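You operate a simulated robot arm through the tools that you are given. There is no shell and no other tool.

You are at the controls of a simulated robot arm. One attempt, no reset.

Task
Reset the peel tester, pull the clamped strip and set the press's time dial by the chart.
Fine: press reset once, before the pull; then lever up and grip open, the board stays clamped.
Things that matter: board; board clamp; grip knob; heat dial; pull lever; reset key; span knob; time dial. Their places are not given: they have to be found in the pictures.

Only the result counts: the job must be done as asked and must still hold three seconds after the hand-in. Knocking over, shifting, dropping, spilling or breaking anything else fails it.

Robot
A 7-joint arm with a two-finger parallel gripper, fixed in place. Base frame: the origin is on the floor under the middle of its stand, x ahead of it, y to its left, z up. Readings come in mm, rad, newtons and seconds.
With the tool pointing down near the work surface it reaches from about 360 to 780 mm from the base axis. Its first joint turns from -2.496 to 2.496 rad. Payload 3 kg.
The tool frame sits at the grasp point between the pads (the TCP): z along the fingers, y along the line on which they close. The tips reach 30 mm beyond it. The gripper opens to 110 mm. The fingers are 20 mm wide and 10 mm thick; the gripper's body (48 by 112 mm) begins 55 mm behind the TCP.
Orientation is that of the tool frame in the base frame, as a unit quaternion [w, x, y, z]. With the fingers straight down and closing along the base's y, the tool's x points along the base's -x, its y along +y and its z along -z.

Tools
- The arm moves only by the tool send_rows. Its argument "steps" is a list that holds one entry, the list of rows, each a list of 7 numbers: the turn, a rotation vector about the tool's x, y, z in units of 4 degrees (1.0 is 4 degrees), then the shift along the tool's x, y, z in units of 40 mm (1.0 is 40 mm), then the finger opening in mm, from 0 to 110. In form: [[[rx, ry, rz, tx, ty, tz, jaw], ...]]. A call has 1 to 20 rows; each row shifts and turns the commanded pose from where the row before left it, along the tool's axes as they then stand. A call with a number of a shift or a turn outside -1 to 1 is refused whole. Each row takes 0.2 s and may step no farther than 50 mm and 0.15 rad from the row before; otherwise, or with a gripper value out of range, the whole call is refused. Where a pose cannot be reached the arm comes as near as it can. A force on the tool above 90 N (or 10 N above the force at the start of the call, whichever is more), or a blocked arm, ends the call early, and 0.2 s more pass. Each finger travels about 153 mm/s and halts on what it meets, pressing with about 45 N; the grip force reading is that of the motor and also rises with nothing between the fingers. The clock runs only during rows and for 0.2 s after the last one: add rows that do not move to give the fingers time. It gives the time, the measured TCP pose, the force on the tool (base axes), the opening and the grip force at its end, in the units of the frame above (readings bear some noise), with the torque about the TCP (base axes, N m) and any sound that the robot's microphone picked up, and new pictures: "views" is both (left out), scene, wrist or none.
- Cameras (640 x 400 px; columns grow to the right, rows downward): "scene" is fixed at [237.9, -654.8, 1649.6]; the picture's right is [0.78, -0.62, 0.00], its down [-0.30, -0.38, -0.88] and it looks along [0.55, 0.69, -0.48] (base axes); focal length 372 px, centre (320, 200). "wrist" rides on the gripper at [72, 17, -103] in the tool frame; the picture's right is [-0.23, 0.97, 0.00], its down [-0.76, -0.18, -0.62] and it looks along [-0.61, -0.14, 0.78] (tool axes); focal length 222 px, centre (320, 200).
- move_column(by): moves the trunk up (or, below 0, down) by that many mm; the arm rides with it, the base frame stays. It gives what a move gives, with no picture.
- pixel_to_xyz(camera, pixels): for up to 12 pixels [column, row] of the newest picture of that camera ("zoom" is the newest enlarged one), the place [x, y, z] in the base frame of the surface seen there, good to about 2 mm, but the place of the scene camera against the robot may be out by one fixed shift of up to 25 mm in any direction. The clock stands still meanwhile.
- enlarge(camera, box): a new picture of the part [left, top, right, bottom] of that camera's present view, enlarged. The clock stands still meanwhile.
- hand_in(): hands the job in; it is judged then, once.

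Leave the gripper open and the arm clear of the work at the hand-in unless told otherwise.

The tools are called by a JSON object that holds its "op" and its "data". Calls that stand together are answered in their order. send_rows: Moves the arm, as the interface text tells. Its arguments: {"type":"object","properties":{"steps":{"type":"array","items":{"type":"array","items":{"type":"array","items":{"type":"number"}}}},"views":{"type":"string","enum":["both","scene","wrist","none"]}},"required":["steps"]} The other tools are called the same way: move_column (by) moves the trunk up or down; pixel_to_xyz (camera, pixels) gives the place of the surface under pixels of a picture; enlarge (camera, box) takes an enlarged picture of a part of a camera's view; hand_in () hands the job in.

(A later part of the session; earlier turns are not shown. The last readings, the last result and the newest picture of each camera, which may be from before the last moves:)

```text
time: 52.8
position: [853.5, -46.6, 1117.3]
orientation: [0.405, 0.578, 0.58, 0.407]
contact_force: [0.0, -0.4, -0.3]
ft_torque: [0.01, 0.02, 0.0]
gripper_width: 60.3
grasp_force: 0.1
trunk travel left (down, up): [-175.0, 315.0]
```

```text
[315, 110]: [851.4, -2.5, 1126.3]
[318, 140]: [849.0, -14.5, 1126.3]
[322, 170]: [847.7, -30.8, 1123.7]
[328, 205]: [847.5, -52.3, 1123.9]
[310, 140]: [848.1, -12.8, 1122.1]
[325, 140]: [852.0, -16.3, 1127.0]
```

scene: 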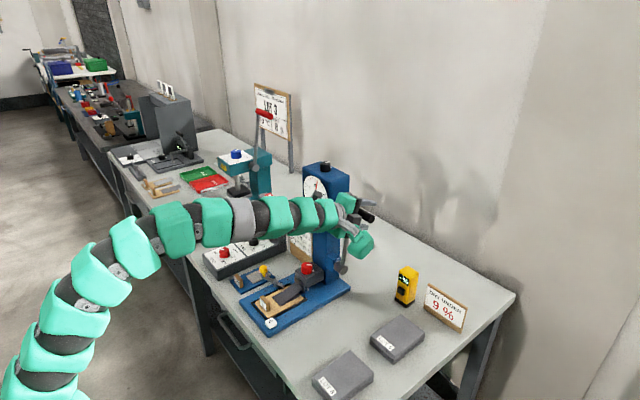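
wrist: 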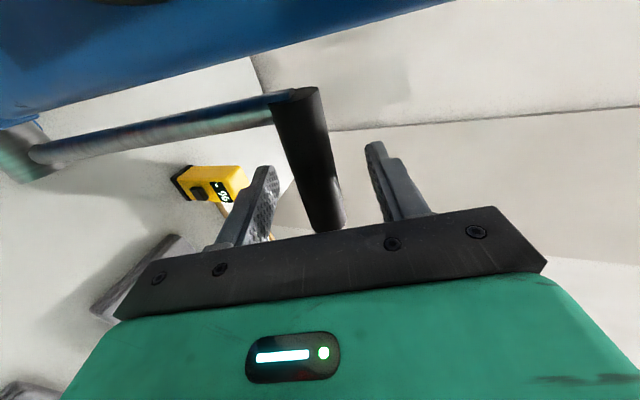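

The push met 22 N at the stop, and the handle is now exactly where it started, so the lever is up. I'll back straight out and return to free space.

{"op": "send_rows", "data": {"steps": [[[0, 0, 0, 0, 0, -0.8, 60], [0, 0, 0, 0, 0, -1, 60], [0, 0, 0, 0, 0, -1, 60], [0, 0, 0, 0.2135, -0.597, -0.5, 60], [0, 0, 0, 0.2135, -0.597, -0.5, 60], [0, 0, 0, 0.2135, -0.597, -0.5, 60], [0, 0, 0, 0.2135, -0.597, -0.5, 60], [0, 0, 0, 0.2135, -0.597, -0.5, 60], [1, 0, 0, 0, 0, 0, 60], [1, 0, 0, 0, 0, 0, 60], [1, 0, 0, 0, 0, 0, 60], [1, 0, 0, 0, 0, 0, 60], [1, 0, 0, 0, 0, 0, 60], [0.5, 0, 0, 0, 0, 0, 60], [0, 0, 0, 0, 0, 0, 60]]], "views": "scene"}}

{"op": "enlarge", "data": {"camera": "scene", "box": [230, 150, 390, 330]}}

{"op": "enlarge", "data": {"camera": "scene", "box": [265, 245, 345, 310]}}

```text
time: 56.0
position: [613.3, -4.2, 1077.9]
orientation: [0.287, 0.646, 0.646, 0.287]
contact_force: [-0.6, -0.5, -0.6]
ft_torque: [-0.01, 0.0, 0.04]
gripper_width: 60.3
grasp_force: 0.1
trunk travel left (down, up): [-175.0, 315.0]
```

scene: 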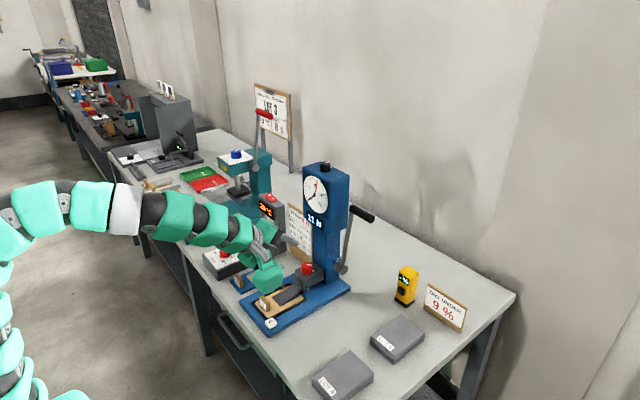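

```text
2.22 times, centred on (310, 240) of scene
```

zoom: 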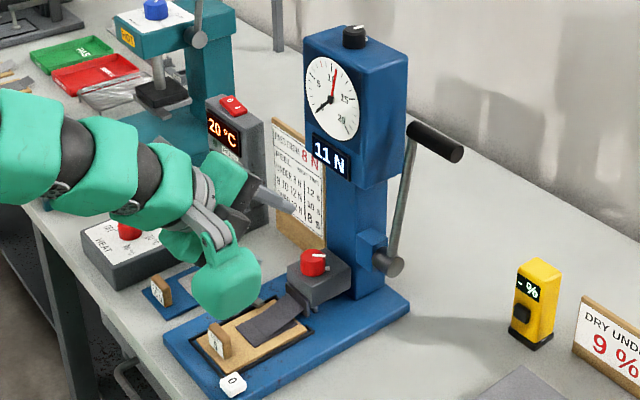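

```text
6.15 times, centred on (305, 278) of scene
```

zoom: 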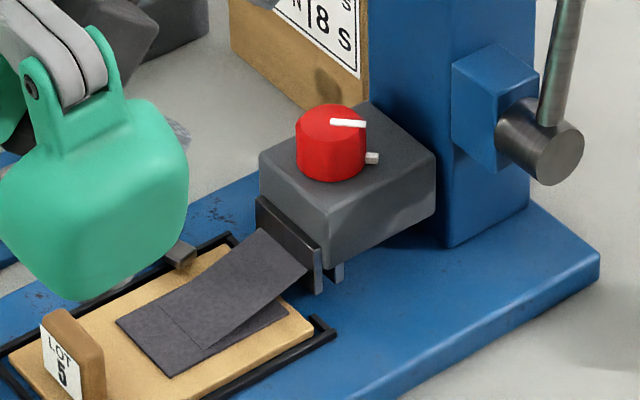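

The display holds 11 N, the lever is up, and the strip is still held in the jaws. Next I'll open the grip. I'll roll the tool back −90° to the tilted knob pose.

{"op": "send_rows", "data": {"steps": [[[0, 0, -1, 0, 0, 0, 50], [0, 0, -1, 0, 0, 0, 50], [0, 0, -1, 0, 0, 0, 50], [0, 0, -1, 0, 0, 0, 50], [0, 0, -1, 0, 0, 0, 50], [0, 0, -1, 0, 0, 0, 50], [0, 0, -1, 0, 0, 0, 50], [0, 0, -1, 0, 0, 0, 50], [0, 0, -1, 0, 0, 0, 50], [0, 0, -1, 0, 0, 0, 50], [0, 0, -1, 0, 0, 0, 50], [0, 0, -1, 0, 0, 0, 50], [0, 0, -1, 0, 0, 0, 50], [0, 0, -1, 0, 0, 0, 50], [0, 0, -1, 0, 0, 0, 50], [0, 0, -1, 0, 0, 0, 50], [0, 0, -1, 0, 0, 0, 50], [0, 0, -1, 0, 0, 0, 50], [0, 0, -1, 0, 0, 0, 50], [0, 0, -1, 0, 0, 0, 50]]], "views": "none"}}

{"op": "send_rows", "data": {"steps": [[[0, 0, -1, 0, 0, 0, 50], [0, 0, -1, 0, 0, 0, 50], [0, 0, -0.5, 0, 0, 0, 50], [0, 0, 0, 0, 0, 0, 50]]], "views": "wrist"}}

```text
time: 60.2
position: [611.7, -5.1, 1079.0]
orientation: [0.405, 0.078, 0.91, 0.035]
contact_force: [-0.4, 1.0, -0.8]
ft_torque: [0.03, 0.02, -0.01]
gripper_width: 50.2
grasp_force: 0.0
trunk travel left (down, up): [-175.0, 315.0]
```

```text
time: 61.2
position: [613.4, -4.2, 1079.4]
orientation: [0.407, -0.002, 0.914, 0.001]
contact_force: [-0.7, 0.2, 0.4]
ft_torque: [0.0, -0.01, -0.01]
gripper_width: 49.9
grasp_force: 0.0
trunk travel left (down, up): [-175.0, 315.0]
```

wrist: 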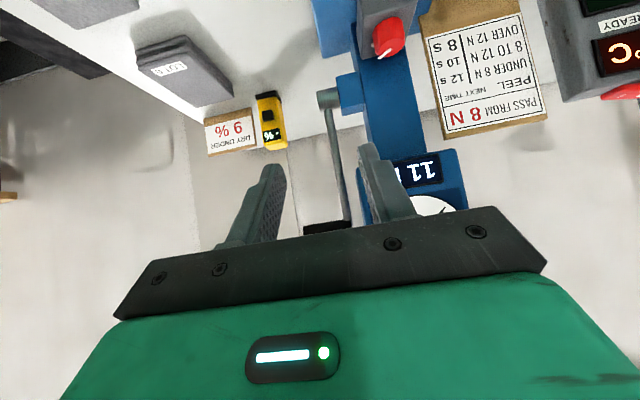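

I'll move to a standoff from the knob, turning the heading 50° clockwise so that I'll have room to turn the knob counter-clockwise.

{"op": "send_rows", "data": {"steps": [[[0, 0, 0, 0, 0.761, 0.5165, 50], [0, 0, 0, 0, 0.761, 0.5165, 50], [0, 0, 0, 0, 0.761, 0.5165, 50], [0, 0, 0, 0, 0.761, 0.5165, 50], [0, 0, 0, 0, 0.761, 0.5165, 50], [0.929, 0, 0.836, 0, 0, 0, 50], [0.929, 0, 0.836, 0, 0, 0, 50], [0.929, 0, 0.836, 0, 0, 0, 50], [0.929, 0, 0.836, 0, 0, 0, 50], [0.929, 0, 0.836, 0, 0, 0, 50], [0.929, 0, 0.836, 0, 0, 0, 50], [0.929, 0, 0.836, 0, 0, 0, 50], [0.929, 0, 0.836, 0, 0, 0, 50], [0.929, 0, 0.836, 0, 0, 0, 50], [0.929, 0, 0.836, 0, 0, 0, 50], [0, 0, 0, 0.279, 0.174, 0.4475, 50], [0, 0, 0, 0.279, 0.174, 0.4475, 50], [0, 0, 0, 0, 0, 0, 50]]], "views": "both"}}

{"op": "enlarge", "data": {"camera": "wrist", "box": [230, 80, 410, 220]}}

{"op": "enlarge", "data": {"camera": "scene", "box": [230, 190, 350, 310]}}

```text
time: 65.0
position: [708.6, 148.8, 968.9]
orientation: [0.368, 0.386, 0.828, -0.173]
contact_force: [-0.4, -0.3, 1.6]
ft_torque: [0.01, 0.01, -0.05]
gripper_width: 49.9
grasp_force: 0.1
trunk travel left (down, up): [-175.0, 315.0]
```

scene: 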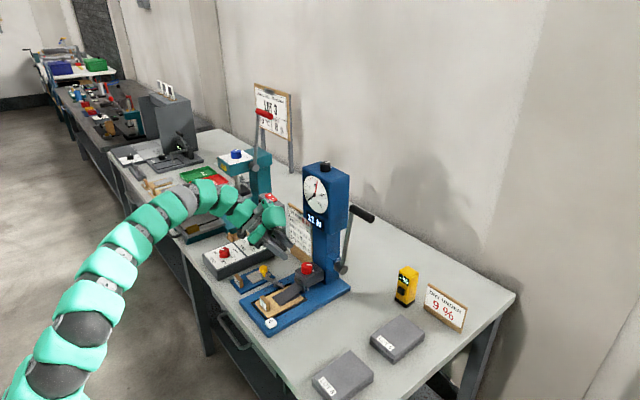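
wrist: 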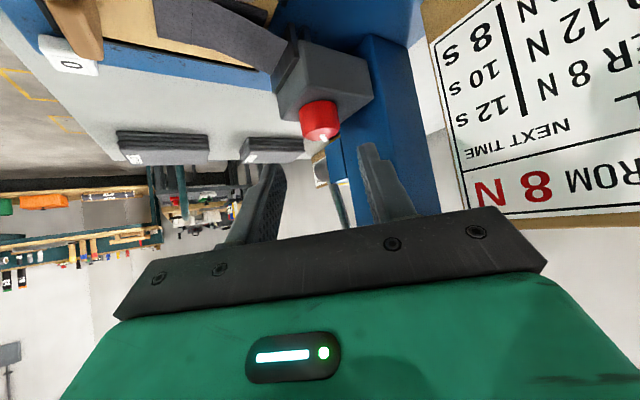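

```text
2.86 times, centred on (320, 150) of wrist
```

zoom: 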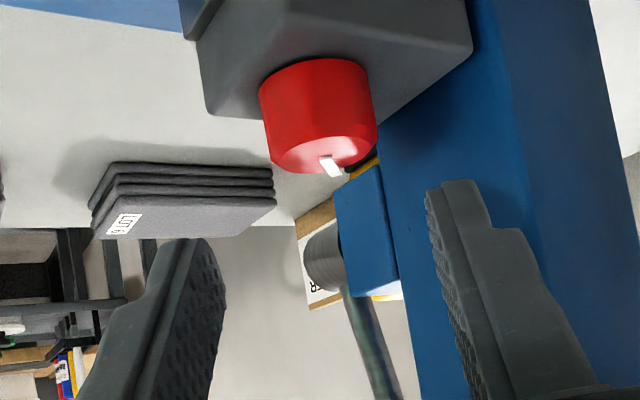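

```text
3.33 times, centred on (290, 250) of scene
```

zoom: 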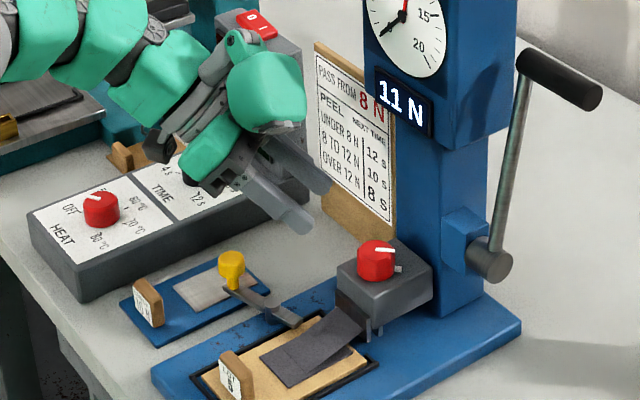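

The knob is ahead and between the fingers' lines. I'll check its place once more and then move in.

{"op": "pixel_to_xyz", "data": {"camera": "wrist", "pixels": [[321, 134], [301, 118], [338, 116], [319, 110], [305, 128], [337, 125], [318, 136], [326, 137]]}}

```text
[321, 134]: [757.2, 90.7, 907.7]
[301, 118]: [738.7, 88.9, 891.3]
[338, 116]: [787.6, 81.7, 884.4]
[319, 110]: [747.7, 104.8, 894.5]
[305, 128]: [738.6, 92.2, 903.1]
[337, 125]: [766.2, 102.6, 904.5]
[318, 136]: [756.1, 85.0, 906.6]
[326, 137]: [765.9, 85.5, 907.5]
```

The centre is confirmed at (755.5, 91.8). I'll advance 80 mm along the tool axis to straddle the knob.

{"op": "send_rows", "data": {"steps": [[[0, 0, 0, -0.006, -0.006, 0.665, 50], [0, 0, 0, -0.006, -0.006, 0.665, 50], [0, 0, 0, -0.006, -0.006, 0.665, 50], [0, 0, 0, 0, 0, 0, 50]]], "views": "both"}}

{"op": "enlarge", "data": {"camera": "wrist", "box": [230, 80, 410, 220]}}

{"op": "enlarge", "data": {"camera": "scene", "box": [250, 210, 350, 310]}}

```text
time: 66.0
position: [746.0, 100.5, 915.3]
orientation: [0.368, 0.386, 0.828, -0.173]
contact_force: [0.7, -0.2, 0.3]
ft_torque: [-0.04, 0.02, 0.0]
gripper_width: 50.0
grasp_force: 0.1
trunk travel left (down, up): [-175.0, 315.0]
```

scene: 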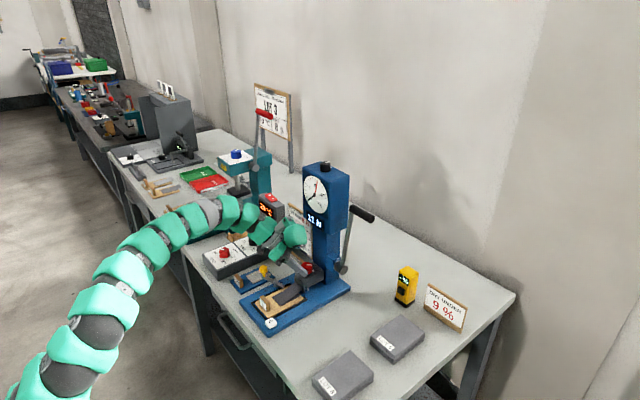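
wrist: 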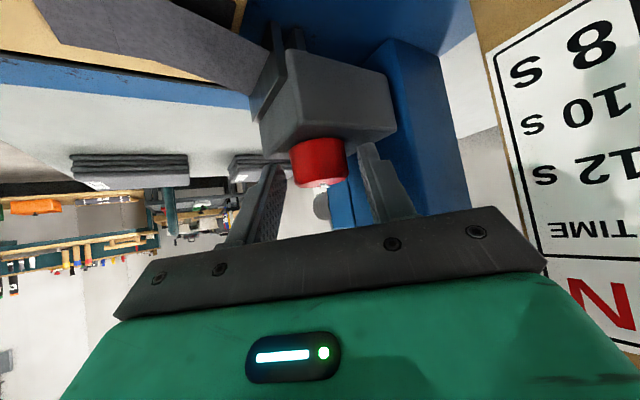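

```text
2.86 times, centred on (320, 150) of wrist
```

zoom: 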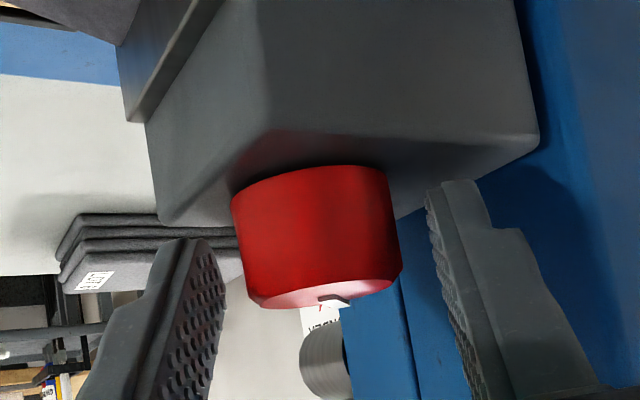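

```text
4.00 times, centred on (300, 260) of scene
```

zoom: 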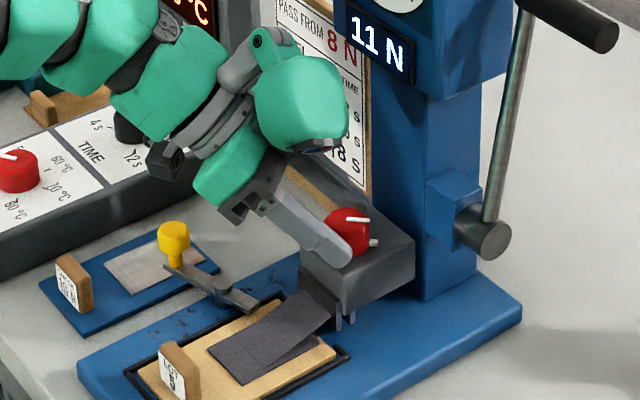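

The knob is centred between the fingers. I'll close on it, then turn counter-clockwise 30° about its axis and look.

{"op": "send_rows", "data": {"steps": [[[0, 0, 0, 0, 0, 0, 30], [0, 0, 0, 0, 0, 0, 22], [0, 0, 0, 0, 0, 0, 22]]], "views": "none"}}

{"op": "send_rows", "data": {"steps": [[[-0.929, 0, -0.836, 0, -0.031, 0, 22], [-0.929, 0, -0.836, 0, -0.031, 0, 22], [-0.929, 0, -0.836, 0, -0.031, 0, 22], [-0.929, 0, -0.836, 0, -0.031, 0, 22], [-0.929, 0, -0.836, 0, -0.031, 0, 22], [-0.929, 0, -0.836, 0, -0.031, 0, 22], [0, 0, 0, 0, 0, 0, 22]]], "views": "both"}}

{"op": "enlarge", "data": {"camera": "wrist", "box": [230, 80, 410, 220]}}

{"op": "enlarge", "data": {"camera": "scene", "box": [265, 235, 345, 305]}}

```text
time: 66.8
position: [745.9, 101.1, 915.7]
orientation: [0.368, 0.385, 0.829, -0.172]
contact_force: [1.0, -0.2, 1.4]
ft_torque: [0.23, -0.24, 0.0]
gripper_width: 35.4
grasp_force: 45.0
trunk travel left (down, up): [-175.0, 315.0]
```

```text
time: 68.4
position: [742.3, 94.7, 914.9]
orientation: [0.4, 0.157, 0.9, -0.07]
contact_force: [20.9, -7.5, 0.4]
ft_torque: [0.22, -0.3, -0.03]
gripper_width: 35.4
grasp_force: 44.4
trunk travel left (down, up): [-175.0, 315.0]
```

scene: 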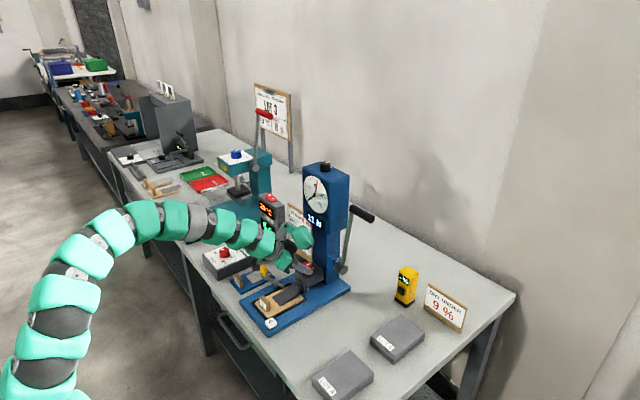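
wrist: 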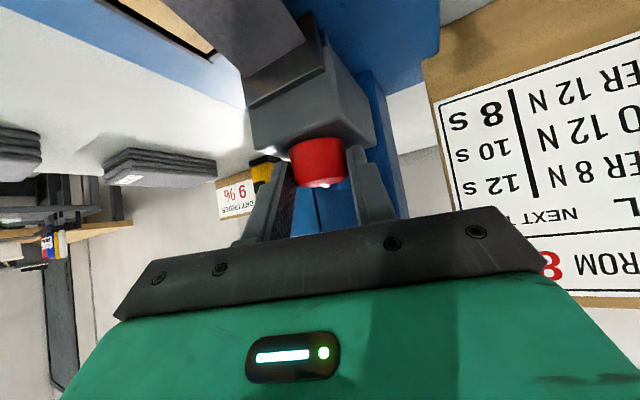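

```text
2.86 times, centred on (320, 150) of wrist
```

zoom: 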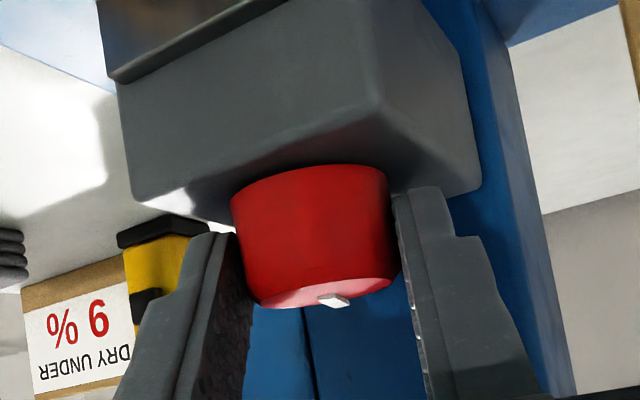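

```text
5.71 times, centred on (305, 270) of scene
```

zoom: 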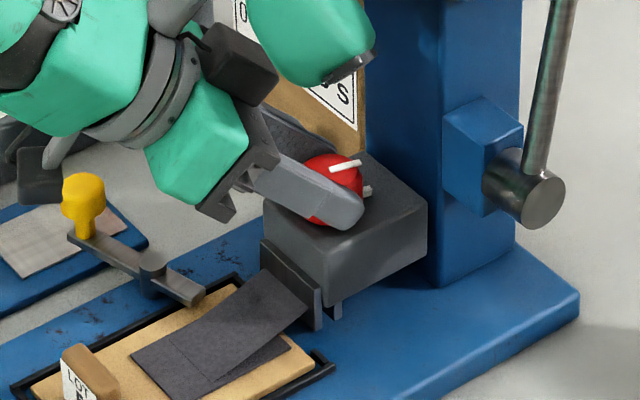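

The pointer moved with the fingers this time, so counter-clockwise is the opening direction. I'll continue another 30°, with a 2 mm correction for the +x side load.

{"op": "send_rows", "data": {"steps": [[[-0.929, 0, -0.836, -0.031, -0.014, 0.035, 22], [-0.929, 0, -0.836, 0, -0.031, 0, 22], [-0.929, 0, -0.836, 0, -0.031, 0, 22], [-0.929, 0, -0.836, 0, -0.031, 0, 22], [-0.929, 0, -0.836, 0, -0.031, 0, 22], [-0.929, 0, -0.836, 0, -0.031, 0, 22], [0, 0, 0, 0, 0, 0, 22]]], "views": "both"}}

{"op": "enlarge", "data": {"camera": "wrist", "box": [230, 80, 410, 220]}}

{"op": "enlarge", "data": {"camera": "scene", "box": [265, 235, 345, 305]}}

```text
time: 70.0
position: [740.6, 88.1, 914.6]
orientation: [0.404, -0.08, 0.91, 0.036]
contact_force: [-9.6, -15.5, -6.4]
ft_torque: [0.17, 0.37, -0.18]
gripper_width: 35.4
grasp_force: 45.5
trunk travel left (down, up): [-175.0, 315.0]
```

scene: 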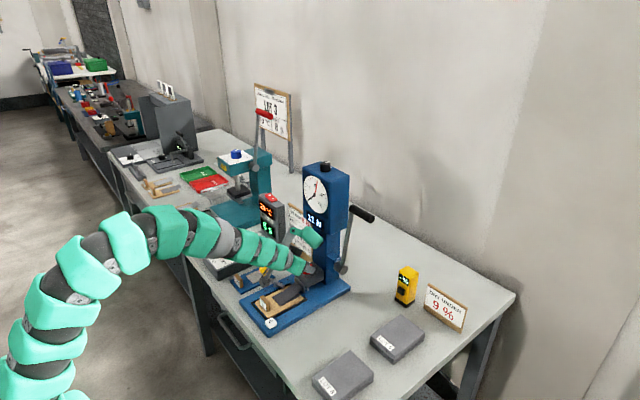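
wrist: 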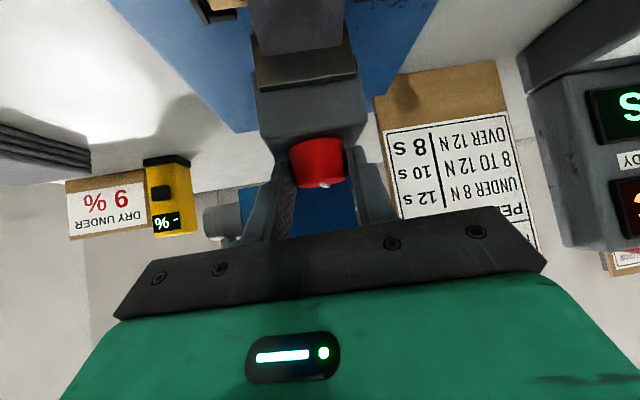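

```text
2.86 times, centred on (320, 150) of wrist
```

zoom: 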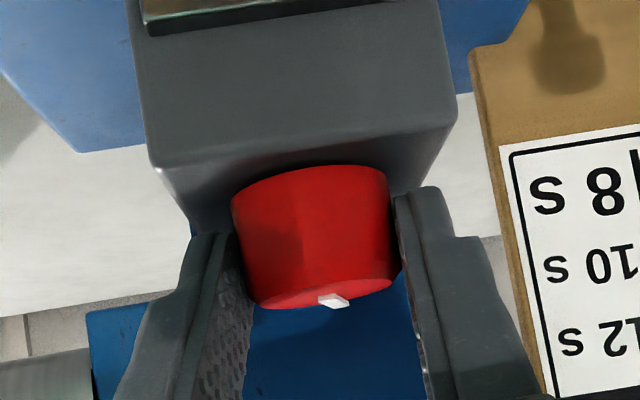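

```text
5.71 times, centred on (305, 270) of scene
```

zoom: 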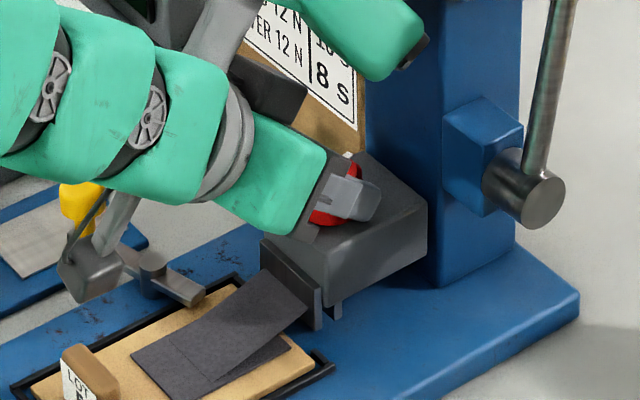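

The knob has turned about 60° so far, and the strip is still held. I'll let go, swing the open fingers back 60° around the knob and regrip to turn further.

{"op": "send_rows", "data": {"steps": [[[0, 0, 0, 0, 0, 0, 50], [0, 0, 0, 0, 0, 0, 50], [0.929, 0, 0.836, 0, 0.031, 0, 50], [0.929, 0, 0.836, 0, 0.031, 0, 50], [0.929, 0, 0.836, 0, 0.031, 0, 50], [0.929, 0, 0.836, 0, 0.031, 0, 50], [0.929, 0, 0.836, 0, 0.031, 0, 50], [0.929, 0, 0.836, 0, 0.031, 0, 50], [0.929, 0, 0.836, 0, 0.031, 0, 50], [0.929, 0, 0.836, 0, 0.031, 0, 50], [0.929, 0, 0.836, 0, 0.031, 0, 50], [0.929, 0, 0.836, 0, 0.031, 0, 50], [0.929, 0, 0.836, 0, 0.031, 0, 50], [0.929, 0, 0.836, 0, 0.031, 0, 50], [0, 0, 0, 0, 0, 0, 50]]], "views": "both"}}

{"op": "enlarge", "data": {"camera": "wrist", "box": [230, 80, 410, 220]}}

{"op": "enlarge", "data": {"camera": "scene", "box": [265, 235, 345, 305]}}

```text
time: 73.2
position: [746.4, 101.7, 915.6]
orientation: [0.368, 0.386, 0.828, -0.172]
contact_force: [0.2, -0.7, 0.3]
ft_torque: [-0.03, 0.05, 0.0]
gripper_width: 49.8
grasp_force: 0.0
trunk travel left (down, up): [-175.0, 315.0]
```

scene: 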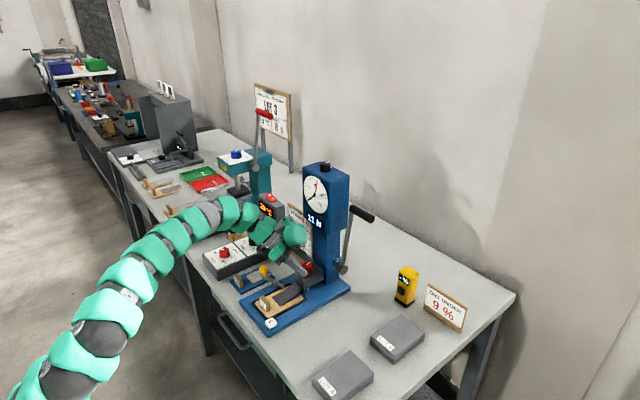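
wrist: 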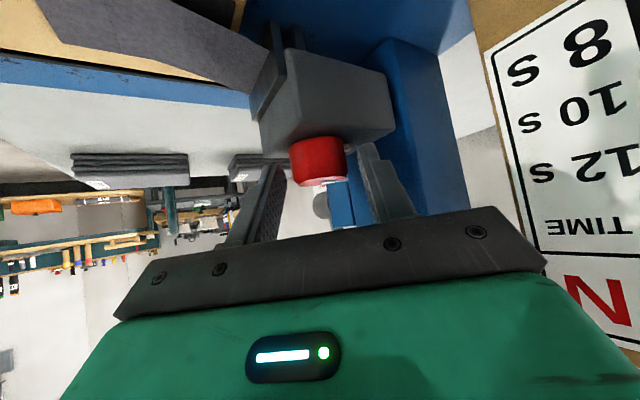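

```text
2.86 times, centred on (320, 150) of wrist
```

zoom: 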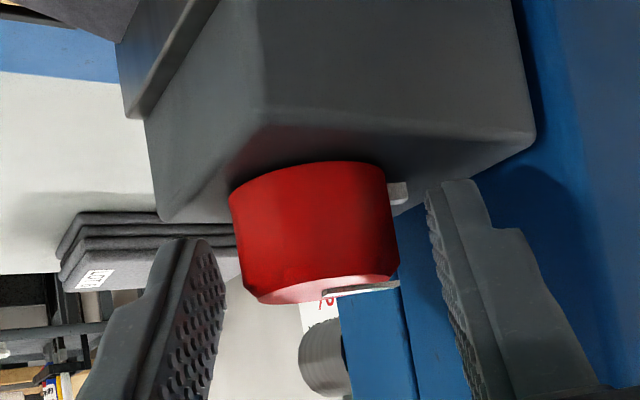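

```text
5.71 times, centred on (305, 270) of scene
```

zoom: 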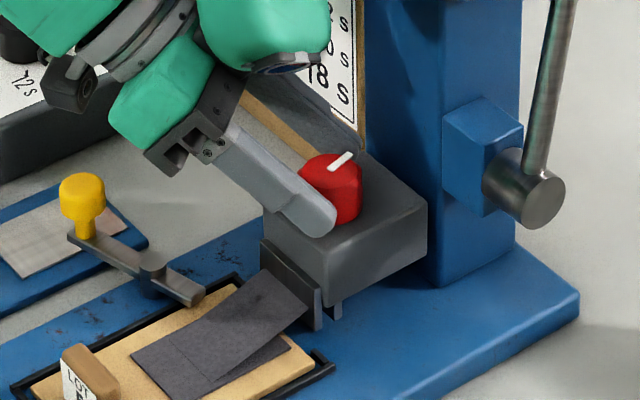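

The small white nub rotates with the knob, so it's part of it and not a fixed mark. The knob stands 60° from its start. I'll regrip and turn another 30°.

{"op": "send_rows", "data": {"steps": [[[0, 0, 0, 0, 0, 0, 30], [0, 0, 0, 0, 0, 0, 22], [0, 0, 0, 0, 0, 0, 22], [-0.929, 0, -0.836, 0, -0.031, 0, 22], [-0.929, 0, -0.836, 0, -0.031, 0, 22], [-0.929, 0, -0.836, 0, -0.031, 0, 22], [-0.929, 0, -0.836, 0, -0.031, 0, 22], [-0.929, 0, -0.836, 0, -0.031, 0, 22], [-0.929, 0, -0.836, 0, -0.031, 0, 22], [0, 0, 0, 0, 0, 0, 22]]], "views": "both"}}

{"op": "enlarge", "data": {"camera": "wrist", "box": [230, 80, 410, 220]}}

{"op": "enlarge", "data": {"camera": "scene", "box": [265, 235, 345, 305]}}

```text
time: 75.4
position: [742.6, 95.4, 917.0]
orientation: [0.4, 0.158, 0.9, -0.07]
contact_force: [2.1, -9.7, 9.3]
ft_torque: [-0.09, -0.12, -0.09]
gripper_width: 35.2
grasp_force: 45.0
trunk travel left (down, up): [-175.0, 315.0]
```

scene: 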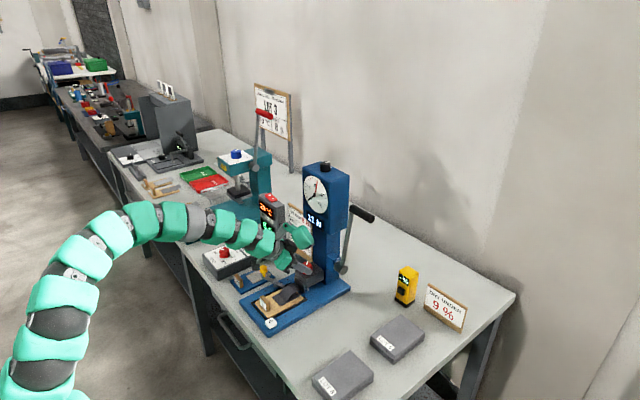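
wrist: 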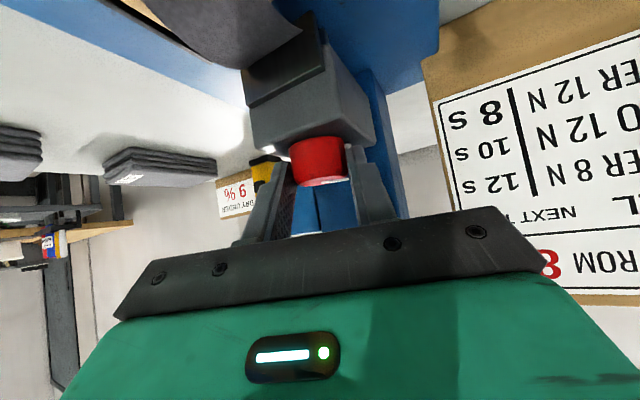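

```text
2.86 times, centred on (320, 150) of wrist
```

zoom: 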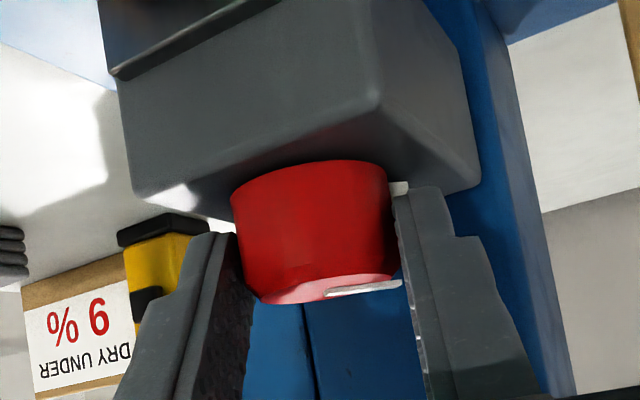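

```text
5.71 times, centred on (305, 270) of scene
```

zoom: 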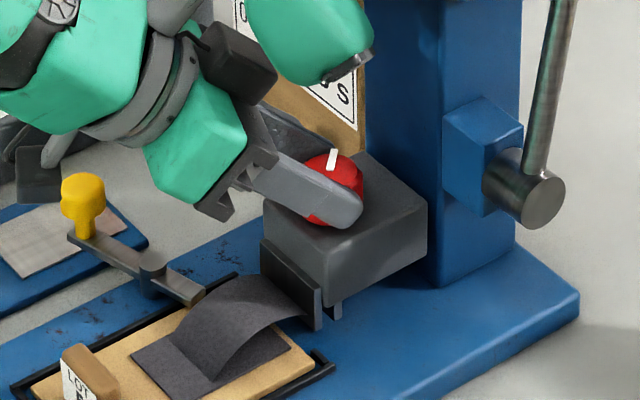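

At about 90° the strip's shape changed: it now hangs in a curve, so the jaw has let it go. I'll turn a bit more to reach the open stop.

{"op": "send_rows", "data": {"steps": [[[-0.929, 0, -0.836, 0, -0.031, 0, 22], [-0.929, 0, -0.836, 0, -0.031, 0, 22], [-0.929, 0, -0.836, 0, -0.031, 0, 22], [0, 0, 0, 0, 0, 0, 22]]], "views": "both"}}

{"op": "enlarge", "data": {"camera": "wrist", "box": [230, 80, 410, 220]}}

{"op": "enlarge", "data": {"camera": "scene", "box": [265, 235, 345, 305]}}

```text
time: 76.4
position: [740.6, 91.4, 914.3]
orientation: [0.406, 0.04, 0.913, -0.018]
contact_force: [-13.1, -18.3, 3.1]
ft_torque: [0.1, 0.69, -1.06]
gripper_width: 35.2
grasp_force: 45.1
trunk travel left (down, up): [-175.0, 315.0]
```

scene: 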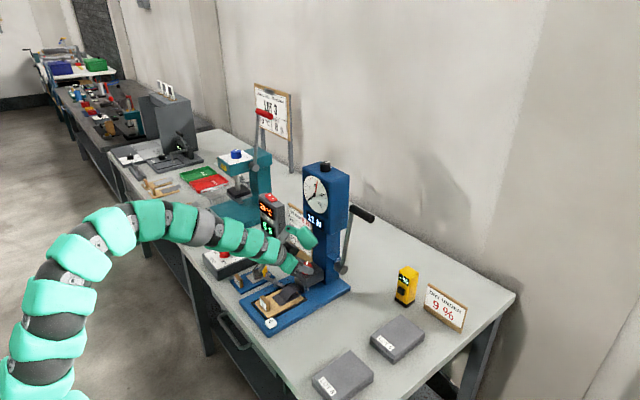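
wrist: 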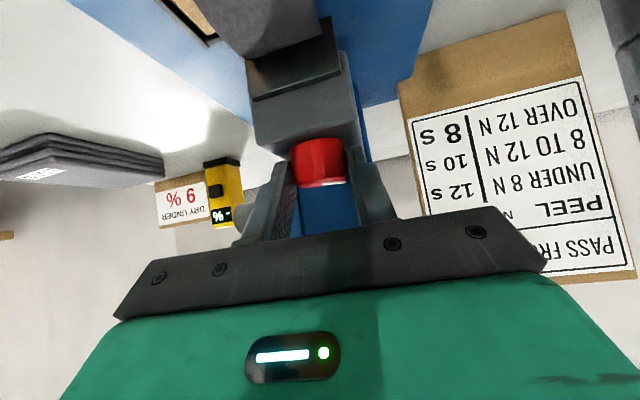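

```text
2.86 times, centred on (320, 150) of wrist
```

zoom: 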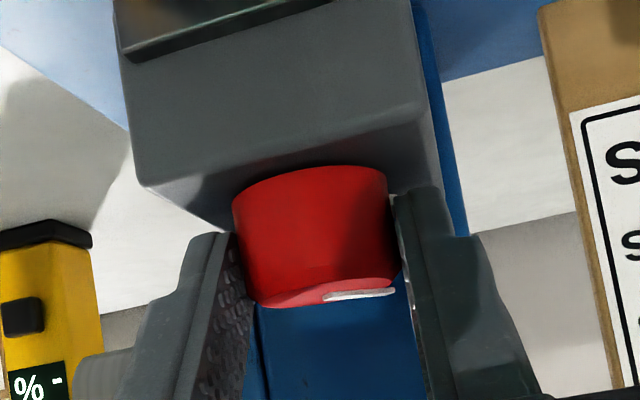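

```text
5.71 times, centred on (305, 270) of scene
```

zoom: 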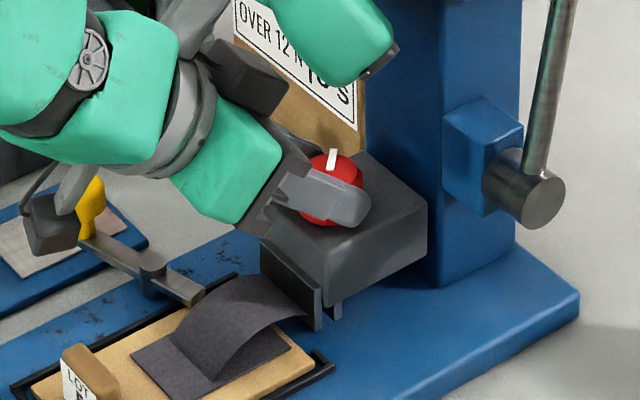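

The torque reached 1.06 Nm with the pointer staying at about 90° from the start, so the knob is at its open stop and the strip is free. I'll release and back off along the tool axis.

{"op": "send_rows", "data": {"steps": [[[0, 0, 0, 0, 0, 0, 50], [0, 0, 0, 0, 0, 0, 50], [0, 0, 0, 0, 0, -0.8, 50], [0, 0, 0, 0, 0, -1, 50], [0, 0, 0, 0, 0, -1, 50], [0, 0, 0, 0, 0, 0, 50]]], "views": "both"}}

{"op": "enlarge", "data": {"camera": "scene", "box": [235, 225, 345, 325]}}

{"op": "enlarge", "data": {"camera": "wrist", "box": [230, 40, 410, 200]}}

```text
time: 77.8
position: [658.5, 98.7, 988.9]
orientation: [0.406, 0.039, 0.913, -0.017]
contact_force: [-0.3, -0.2, -0.2]
ft_torque: [0.04, 0.0, 0.0]
gripper_width: 50.0
grasp_force: 0.1
trunk travel left (down, up): [-175.0, 315.0]
```

scene: 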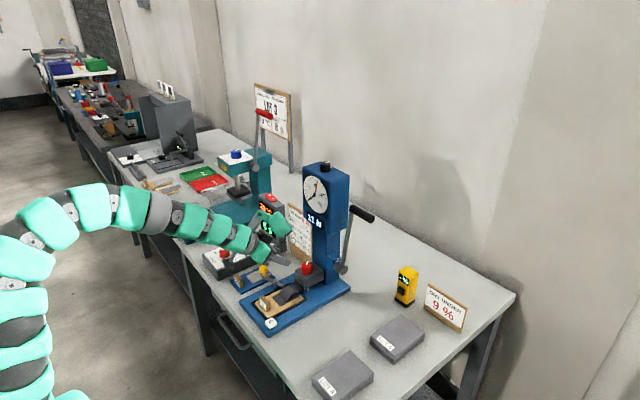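
wrist: 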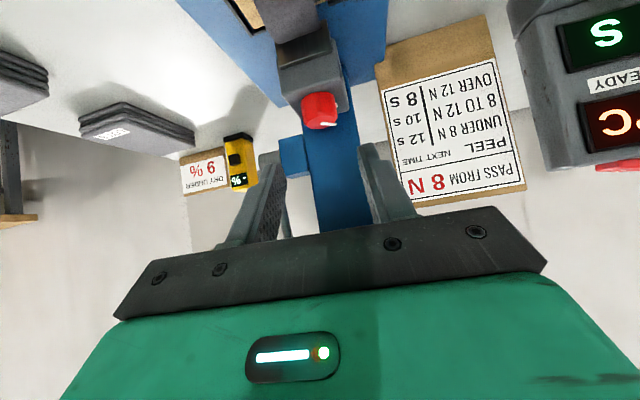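

```text
4.00 times, centred on (290, 275) of scene
```

zoom: 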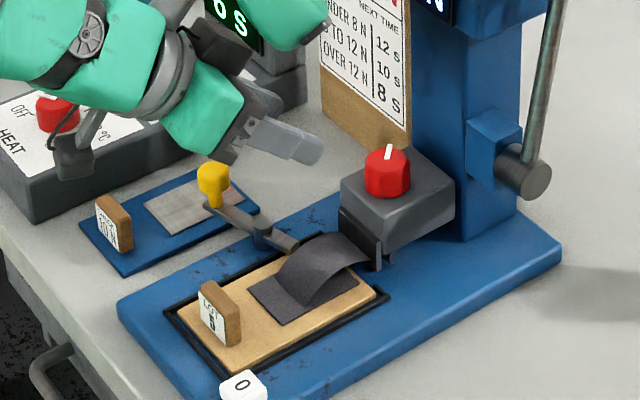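

```text
2.50 times, centred on (320, 120) of wrist
```

zoom: 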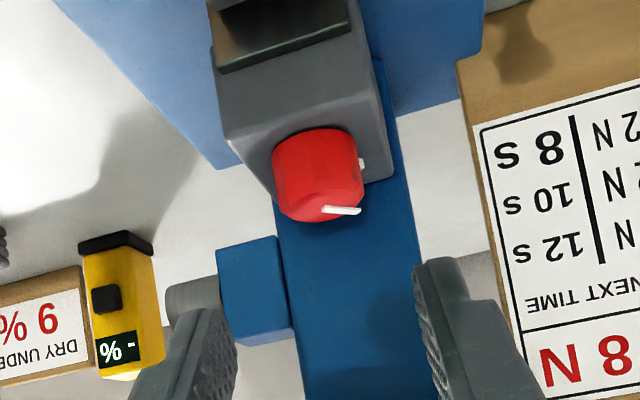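

The grip knob now points about 90° round from its start, and the strip hangs loose. Next is the time dial: the chart's 8 to 12 N line covers 11 N, so it should be set to 10 s. I'll move over toward the press for a close look.

{"op": "send_rows", "data": {"steps": [[[0, 0, 0, 0.066, 0.815, -0.261, 50], [0, 0, 0, 0.066, 0.815, -0.261, 50], [0, 0, 0, 0.066, 0.815, -0.261, 50], [0, 0, 0, 0.066, 0.815, -0.261, 50], [0, 0, 0, 0.066, 0.815, -0.261, 50], [0, 0, 0, 0.066, 0.815, -0.261, 50], [-0.929, 0, -0.836, 0, 0, 0, 50], [-0.929, 0, -0.836, 0, 0, 0, 50], [-0.929, 0, -0.836, 0, 0, 0, 50], [-0.929, 0, -0.836, 0, 0, 0, 50], [-0.929, 0, -0.836, 0, 0, 0, 50], [0, 0, 0, 0, 0, 0, 50]]], "views": "both"}}

{"op": "enlarge", "data": {"camera": "wrist", "box": [200, 0, 480, 220]}}

{"op": "enlarge", "data": {"camera": "scene", "box": [255, 240, 345, 310]}}

```text
time: 80.4
position: [618.3, 299.5, 1020.6]
orientation: [0.4, -0.16, 0.899, 0.072]
contact_force: [0.5, -0.7, -0.2]
ft_torque: [0.01, 0.0, -0.02]
gripper_width: 50.1
grasp_force: 0.1
trunk travel left (down, up): [-175.0, 315.0]
```

scene: 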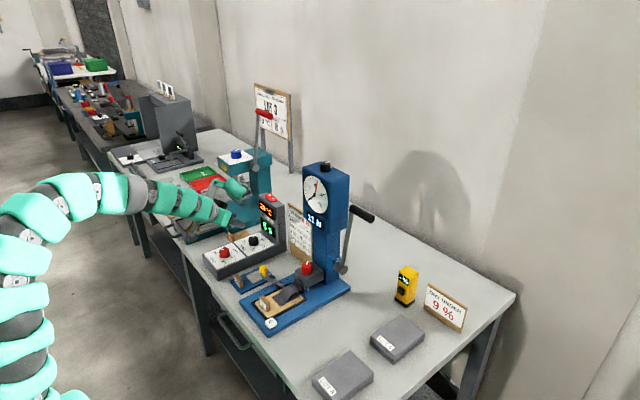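
wrist: 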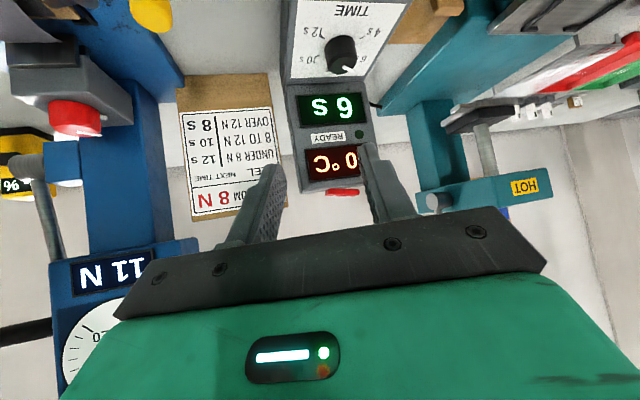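

```text
1.82 times, centred on (340, 110) of wrist
```

zoom: 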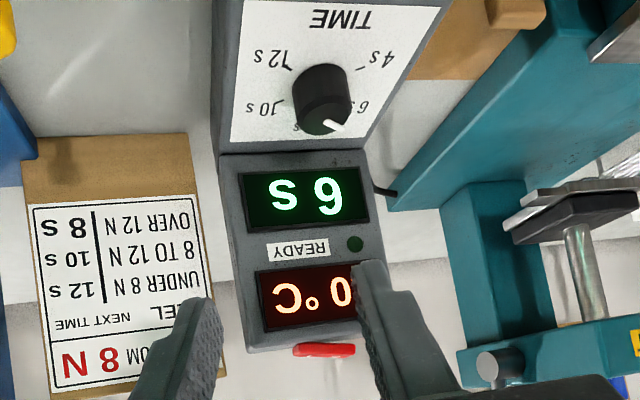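

```text
5.71 times, centred on (300, 275) of scene
```

zoom: 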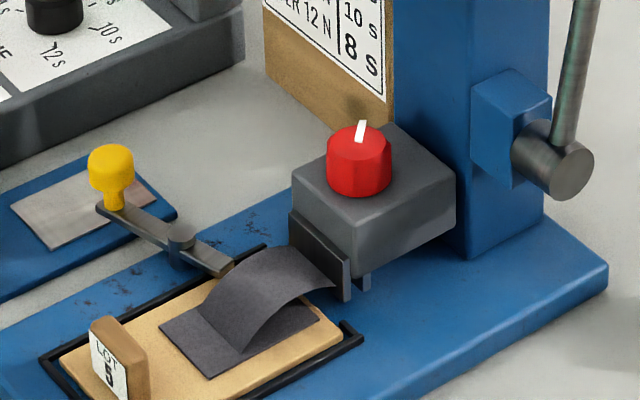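

The strip droops freely, so the grip is open. The time dial shows at wrist (340,53) with its pointer at 6. I'll measure the dial, the panel and the display housing behind it.

{"op": "pixel_to_xyz", "data": {"camera": "wrist", "pixels": [[341, 67], [326, 55], [356, 52], [341, 40], [352, 70], [346, 72], [329, 88], [329, 100], [370, 60], [310, 70], [352, 135], [340, 185]]}}

{"op": "enlarge", "data": {"camera": "scene", "box": [225, 210, 285, 270]}}

```text
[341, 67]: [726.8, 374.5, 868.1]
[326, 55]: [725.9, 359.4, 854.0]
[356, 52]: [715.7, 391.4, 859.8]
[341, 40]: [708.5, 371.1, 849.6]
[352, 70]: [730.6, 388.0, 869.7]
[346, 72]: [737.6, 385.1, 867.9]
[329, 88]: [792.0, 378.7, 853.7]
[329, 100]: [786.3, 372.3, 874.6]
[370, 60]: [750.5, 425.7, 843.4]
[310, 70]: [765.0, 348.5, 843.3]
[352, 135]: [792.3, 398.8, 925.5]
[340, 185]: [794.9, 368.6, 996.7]
```

```text
6.67 times, centred on (255, 240) of scene
```

zoom: 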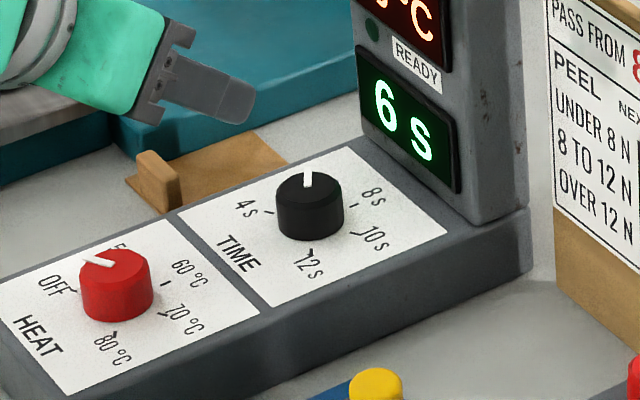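

Now I'll measure the dial's tick marks in this last scene zoom: 4 s tick at (268,213), 8 s at (355,205), 10 s at (350,234), 12 s at (310,252).

{"op": "pixel_to_xyz", "data": {"camera": "zoom", "pixels": [[268, 213], [355, 205], [350, 234], [311, 252], [308, 174], [309, 186], [310, 190], [278, 190], [342, 188], [310, 240], [330, 172], [290, 175]]}}

{"op": "pixel_to_xyz", "data": {"camera": "zoom", "pixels": [[76, 292], [120, 265], [118, 250], [410, 160], [440, 130], [470, 210], [365, 140]]}}

```text
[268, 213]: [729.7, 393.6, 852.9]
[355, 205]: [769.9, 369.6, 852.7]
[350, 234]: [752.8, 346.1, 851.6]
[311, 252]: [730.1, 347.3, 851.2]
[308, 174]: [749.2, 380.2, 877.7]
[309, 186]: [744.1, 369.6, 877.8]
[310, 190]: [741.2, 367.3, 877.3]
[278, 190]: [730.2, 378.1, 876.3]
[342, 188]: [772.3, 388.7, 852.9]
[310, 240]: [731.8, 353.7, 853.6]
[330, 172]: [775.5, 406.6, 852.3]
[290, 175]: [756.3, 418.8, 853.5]
```

```text
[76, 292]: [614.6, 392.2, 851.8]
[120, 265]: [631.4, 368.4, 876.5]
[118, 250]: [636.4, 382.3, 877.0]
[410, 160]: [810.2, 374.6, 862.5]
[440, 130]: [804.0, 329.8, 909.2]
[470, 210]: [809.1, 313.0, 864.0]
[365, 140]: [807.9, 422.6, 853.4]
```

The marks are 60° apart: 6 s at +60°, 8 s at 0° (pointing away from the robot), 10 s at −60°. So the dial must turn 120° clockwise. The dial's centre is (723.5, 376.5), its top z 868 and the panel z 843. I'll reduce the tilt to 38° so the camera stays well above the heat dial, set the heading and go to a standoff.

{"op": "send_rows", "data": {"steps": [[[0, 1, 0, 0, 0, 0, 50], [0, 1, 0, 0, 0, 0, 50], [0, 0.5, 0, 0, 0, 0, 50], [0.77, 0, 0.985, 0, 0, 0, 50], [0.77, 0, 0.985, 0, 0, 0, 50], [0, 0, 0, 0.043, 0.48, 0.819, 50], [0, 0, 0, 0.043, 0.48, 0.819, 50], [0, 0, 0, 0.043, 0.48, 0.819, 50], [0, 0, 0, 0, 0, 0, 50]]], "views": "both"}}

{"op": "enlarge", "data": {"camera": "wrist", "box": [220, 40, 420, 220]}}

{"op": "enlarge", "data": {"camera": "scene", "box": [190, 180, 290, 280]}}

```text
time: 82.4
position: [663.7, 367.2, 940.2]
orientation: [0.324, -0.083, 0.942, 0.029]
contact_force: [0.4, 0.2, -0.2]
ft_torque: [0.04, 0.02, -0.01]
gripper_width: 50.0
grasp_force: 0.0
trunk travel left (down, up): [-175.0, 315.0]
```

scene: 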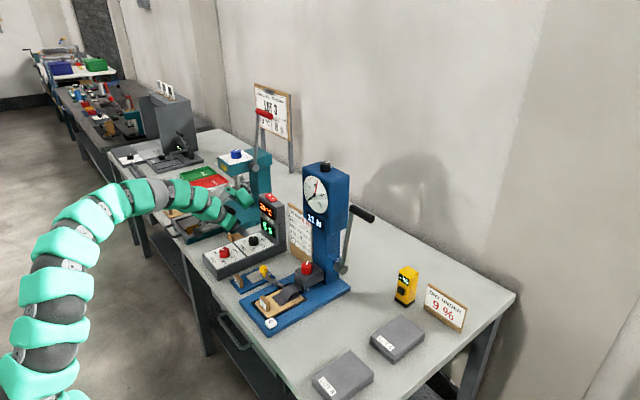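
wrist: 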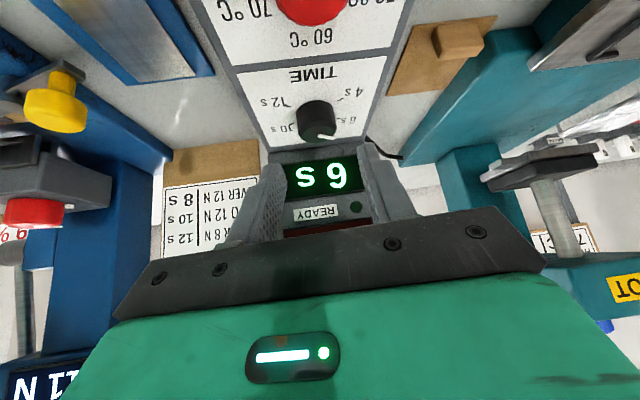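

```text
2.22 times, centred on (320, 130) of wrist
```

zoom: 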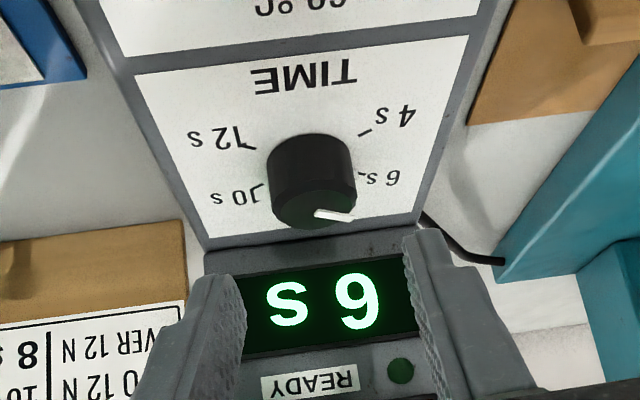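

```text
4.00 times, centred on (240, 230) of scene
```

zoom: 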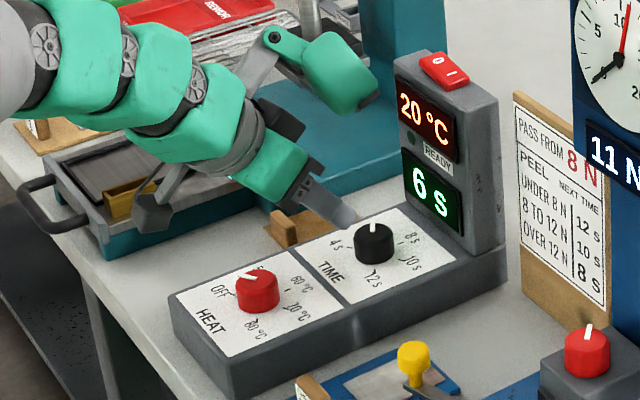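

The dial is in view at wrist (317,120). I'll refine its centre from this nearer position.

{"op": "pixel_to_xyz", "data": {"camera": "wrist", "pixels": [[316, 133], [298, 121], [335, 119], [316, 106], [323, 137], [330, 133], [301, 128], [334, 127], [290, 120], [316, 140]]}}

```text
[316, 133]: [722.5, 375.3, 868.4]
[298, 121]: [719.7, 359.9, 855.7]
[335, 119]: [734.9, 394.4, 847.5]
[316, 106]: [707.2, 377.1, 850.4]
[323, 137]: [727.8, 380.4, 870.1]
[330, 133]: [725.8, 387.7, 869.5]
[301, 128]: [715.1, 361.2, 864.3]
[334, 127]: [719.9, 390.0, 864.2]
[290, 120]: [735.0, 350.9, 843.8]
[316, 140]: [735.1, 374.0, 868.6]
```

The dial's centre is (722.5, 375.8). I'll advance to TCP (711.6, 373.9, 877) with the fingers open around it.

{"op": "send_rows", "data": {"steps": [[[0, 0, 0, 0.007, -0.004, 0.662, 50], [0, 0, 0, 0.007, -0.004, 0.662, 50], [0, 0, 0, 0.007, -0.004, 0.662, 50], [0, 0, 0, 0, 0, 0, 50]]], "views": "both"}}

{"op": "enlarge", "data": {"camera": "wrist", "box": [220, 80, 420, 220]}}

{"op": "enlarge", "data": {"camera": "scene", "box": [190, 180, 290, 280]}}

```text
time: 83.4
position: [711.4, 373.4, 876.0]
orientation: [0.323, -0.083, 0.942, 0.029]
contact_force: [0.3, 0.0, -0.2]
ft_torque: [-0.01, 0.01, 0.03]
gripper_width: 50.2
grasp_force: 0.1
trunk travel left (down, up): [-175.0, 315.0]
```

scene: 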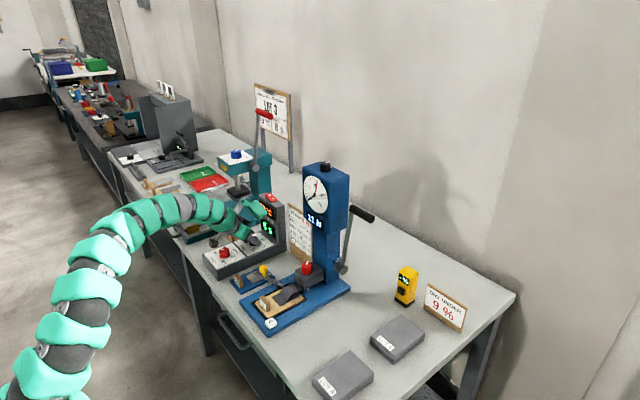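
wrist: 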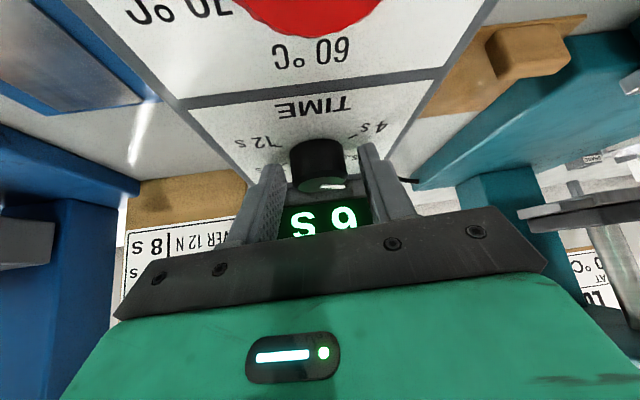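

```text
2.86 times, centred on (320, 150) of wrist
```

zoom: 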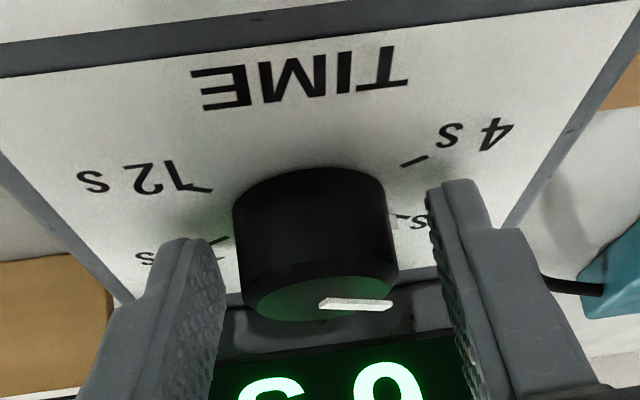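

```text
4.00 times, centred on (240, 230) of scene
```

zoom: 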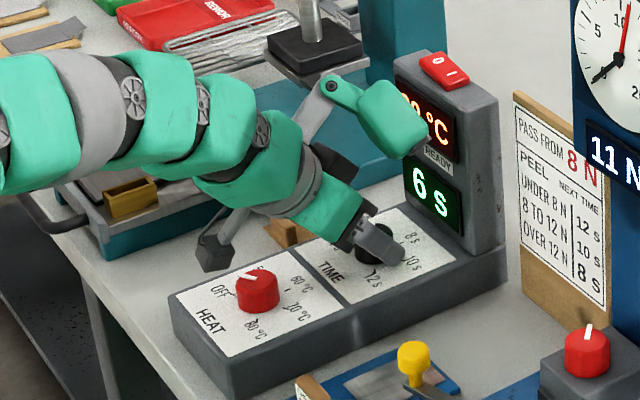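

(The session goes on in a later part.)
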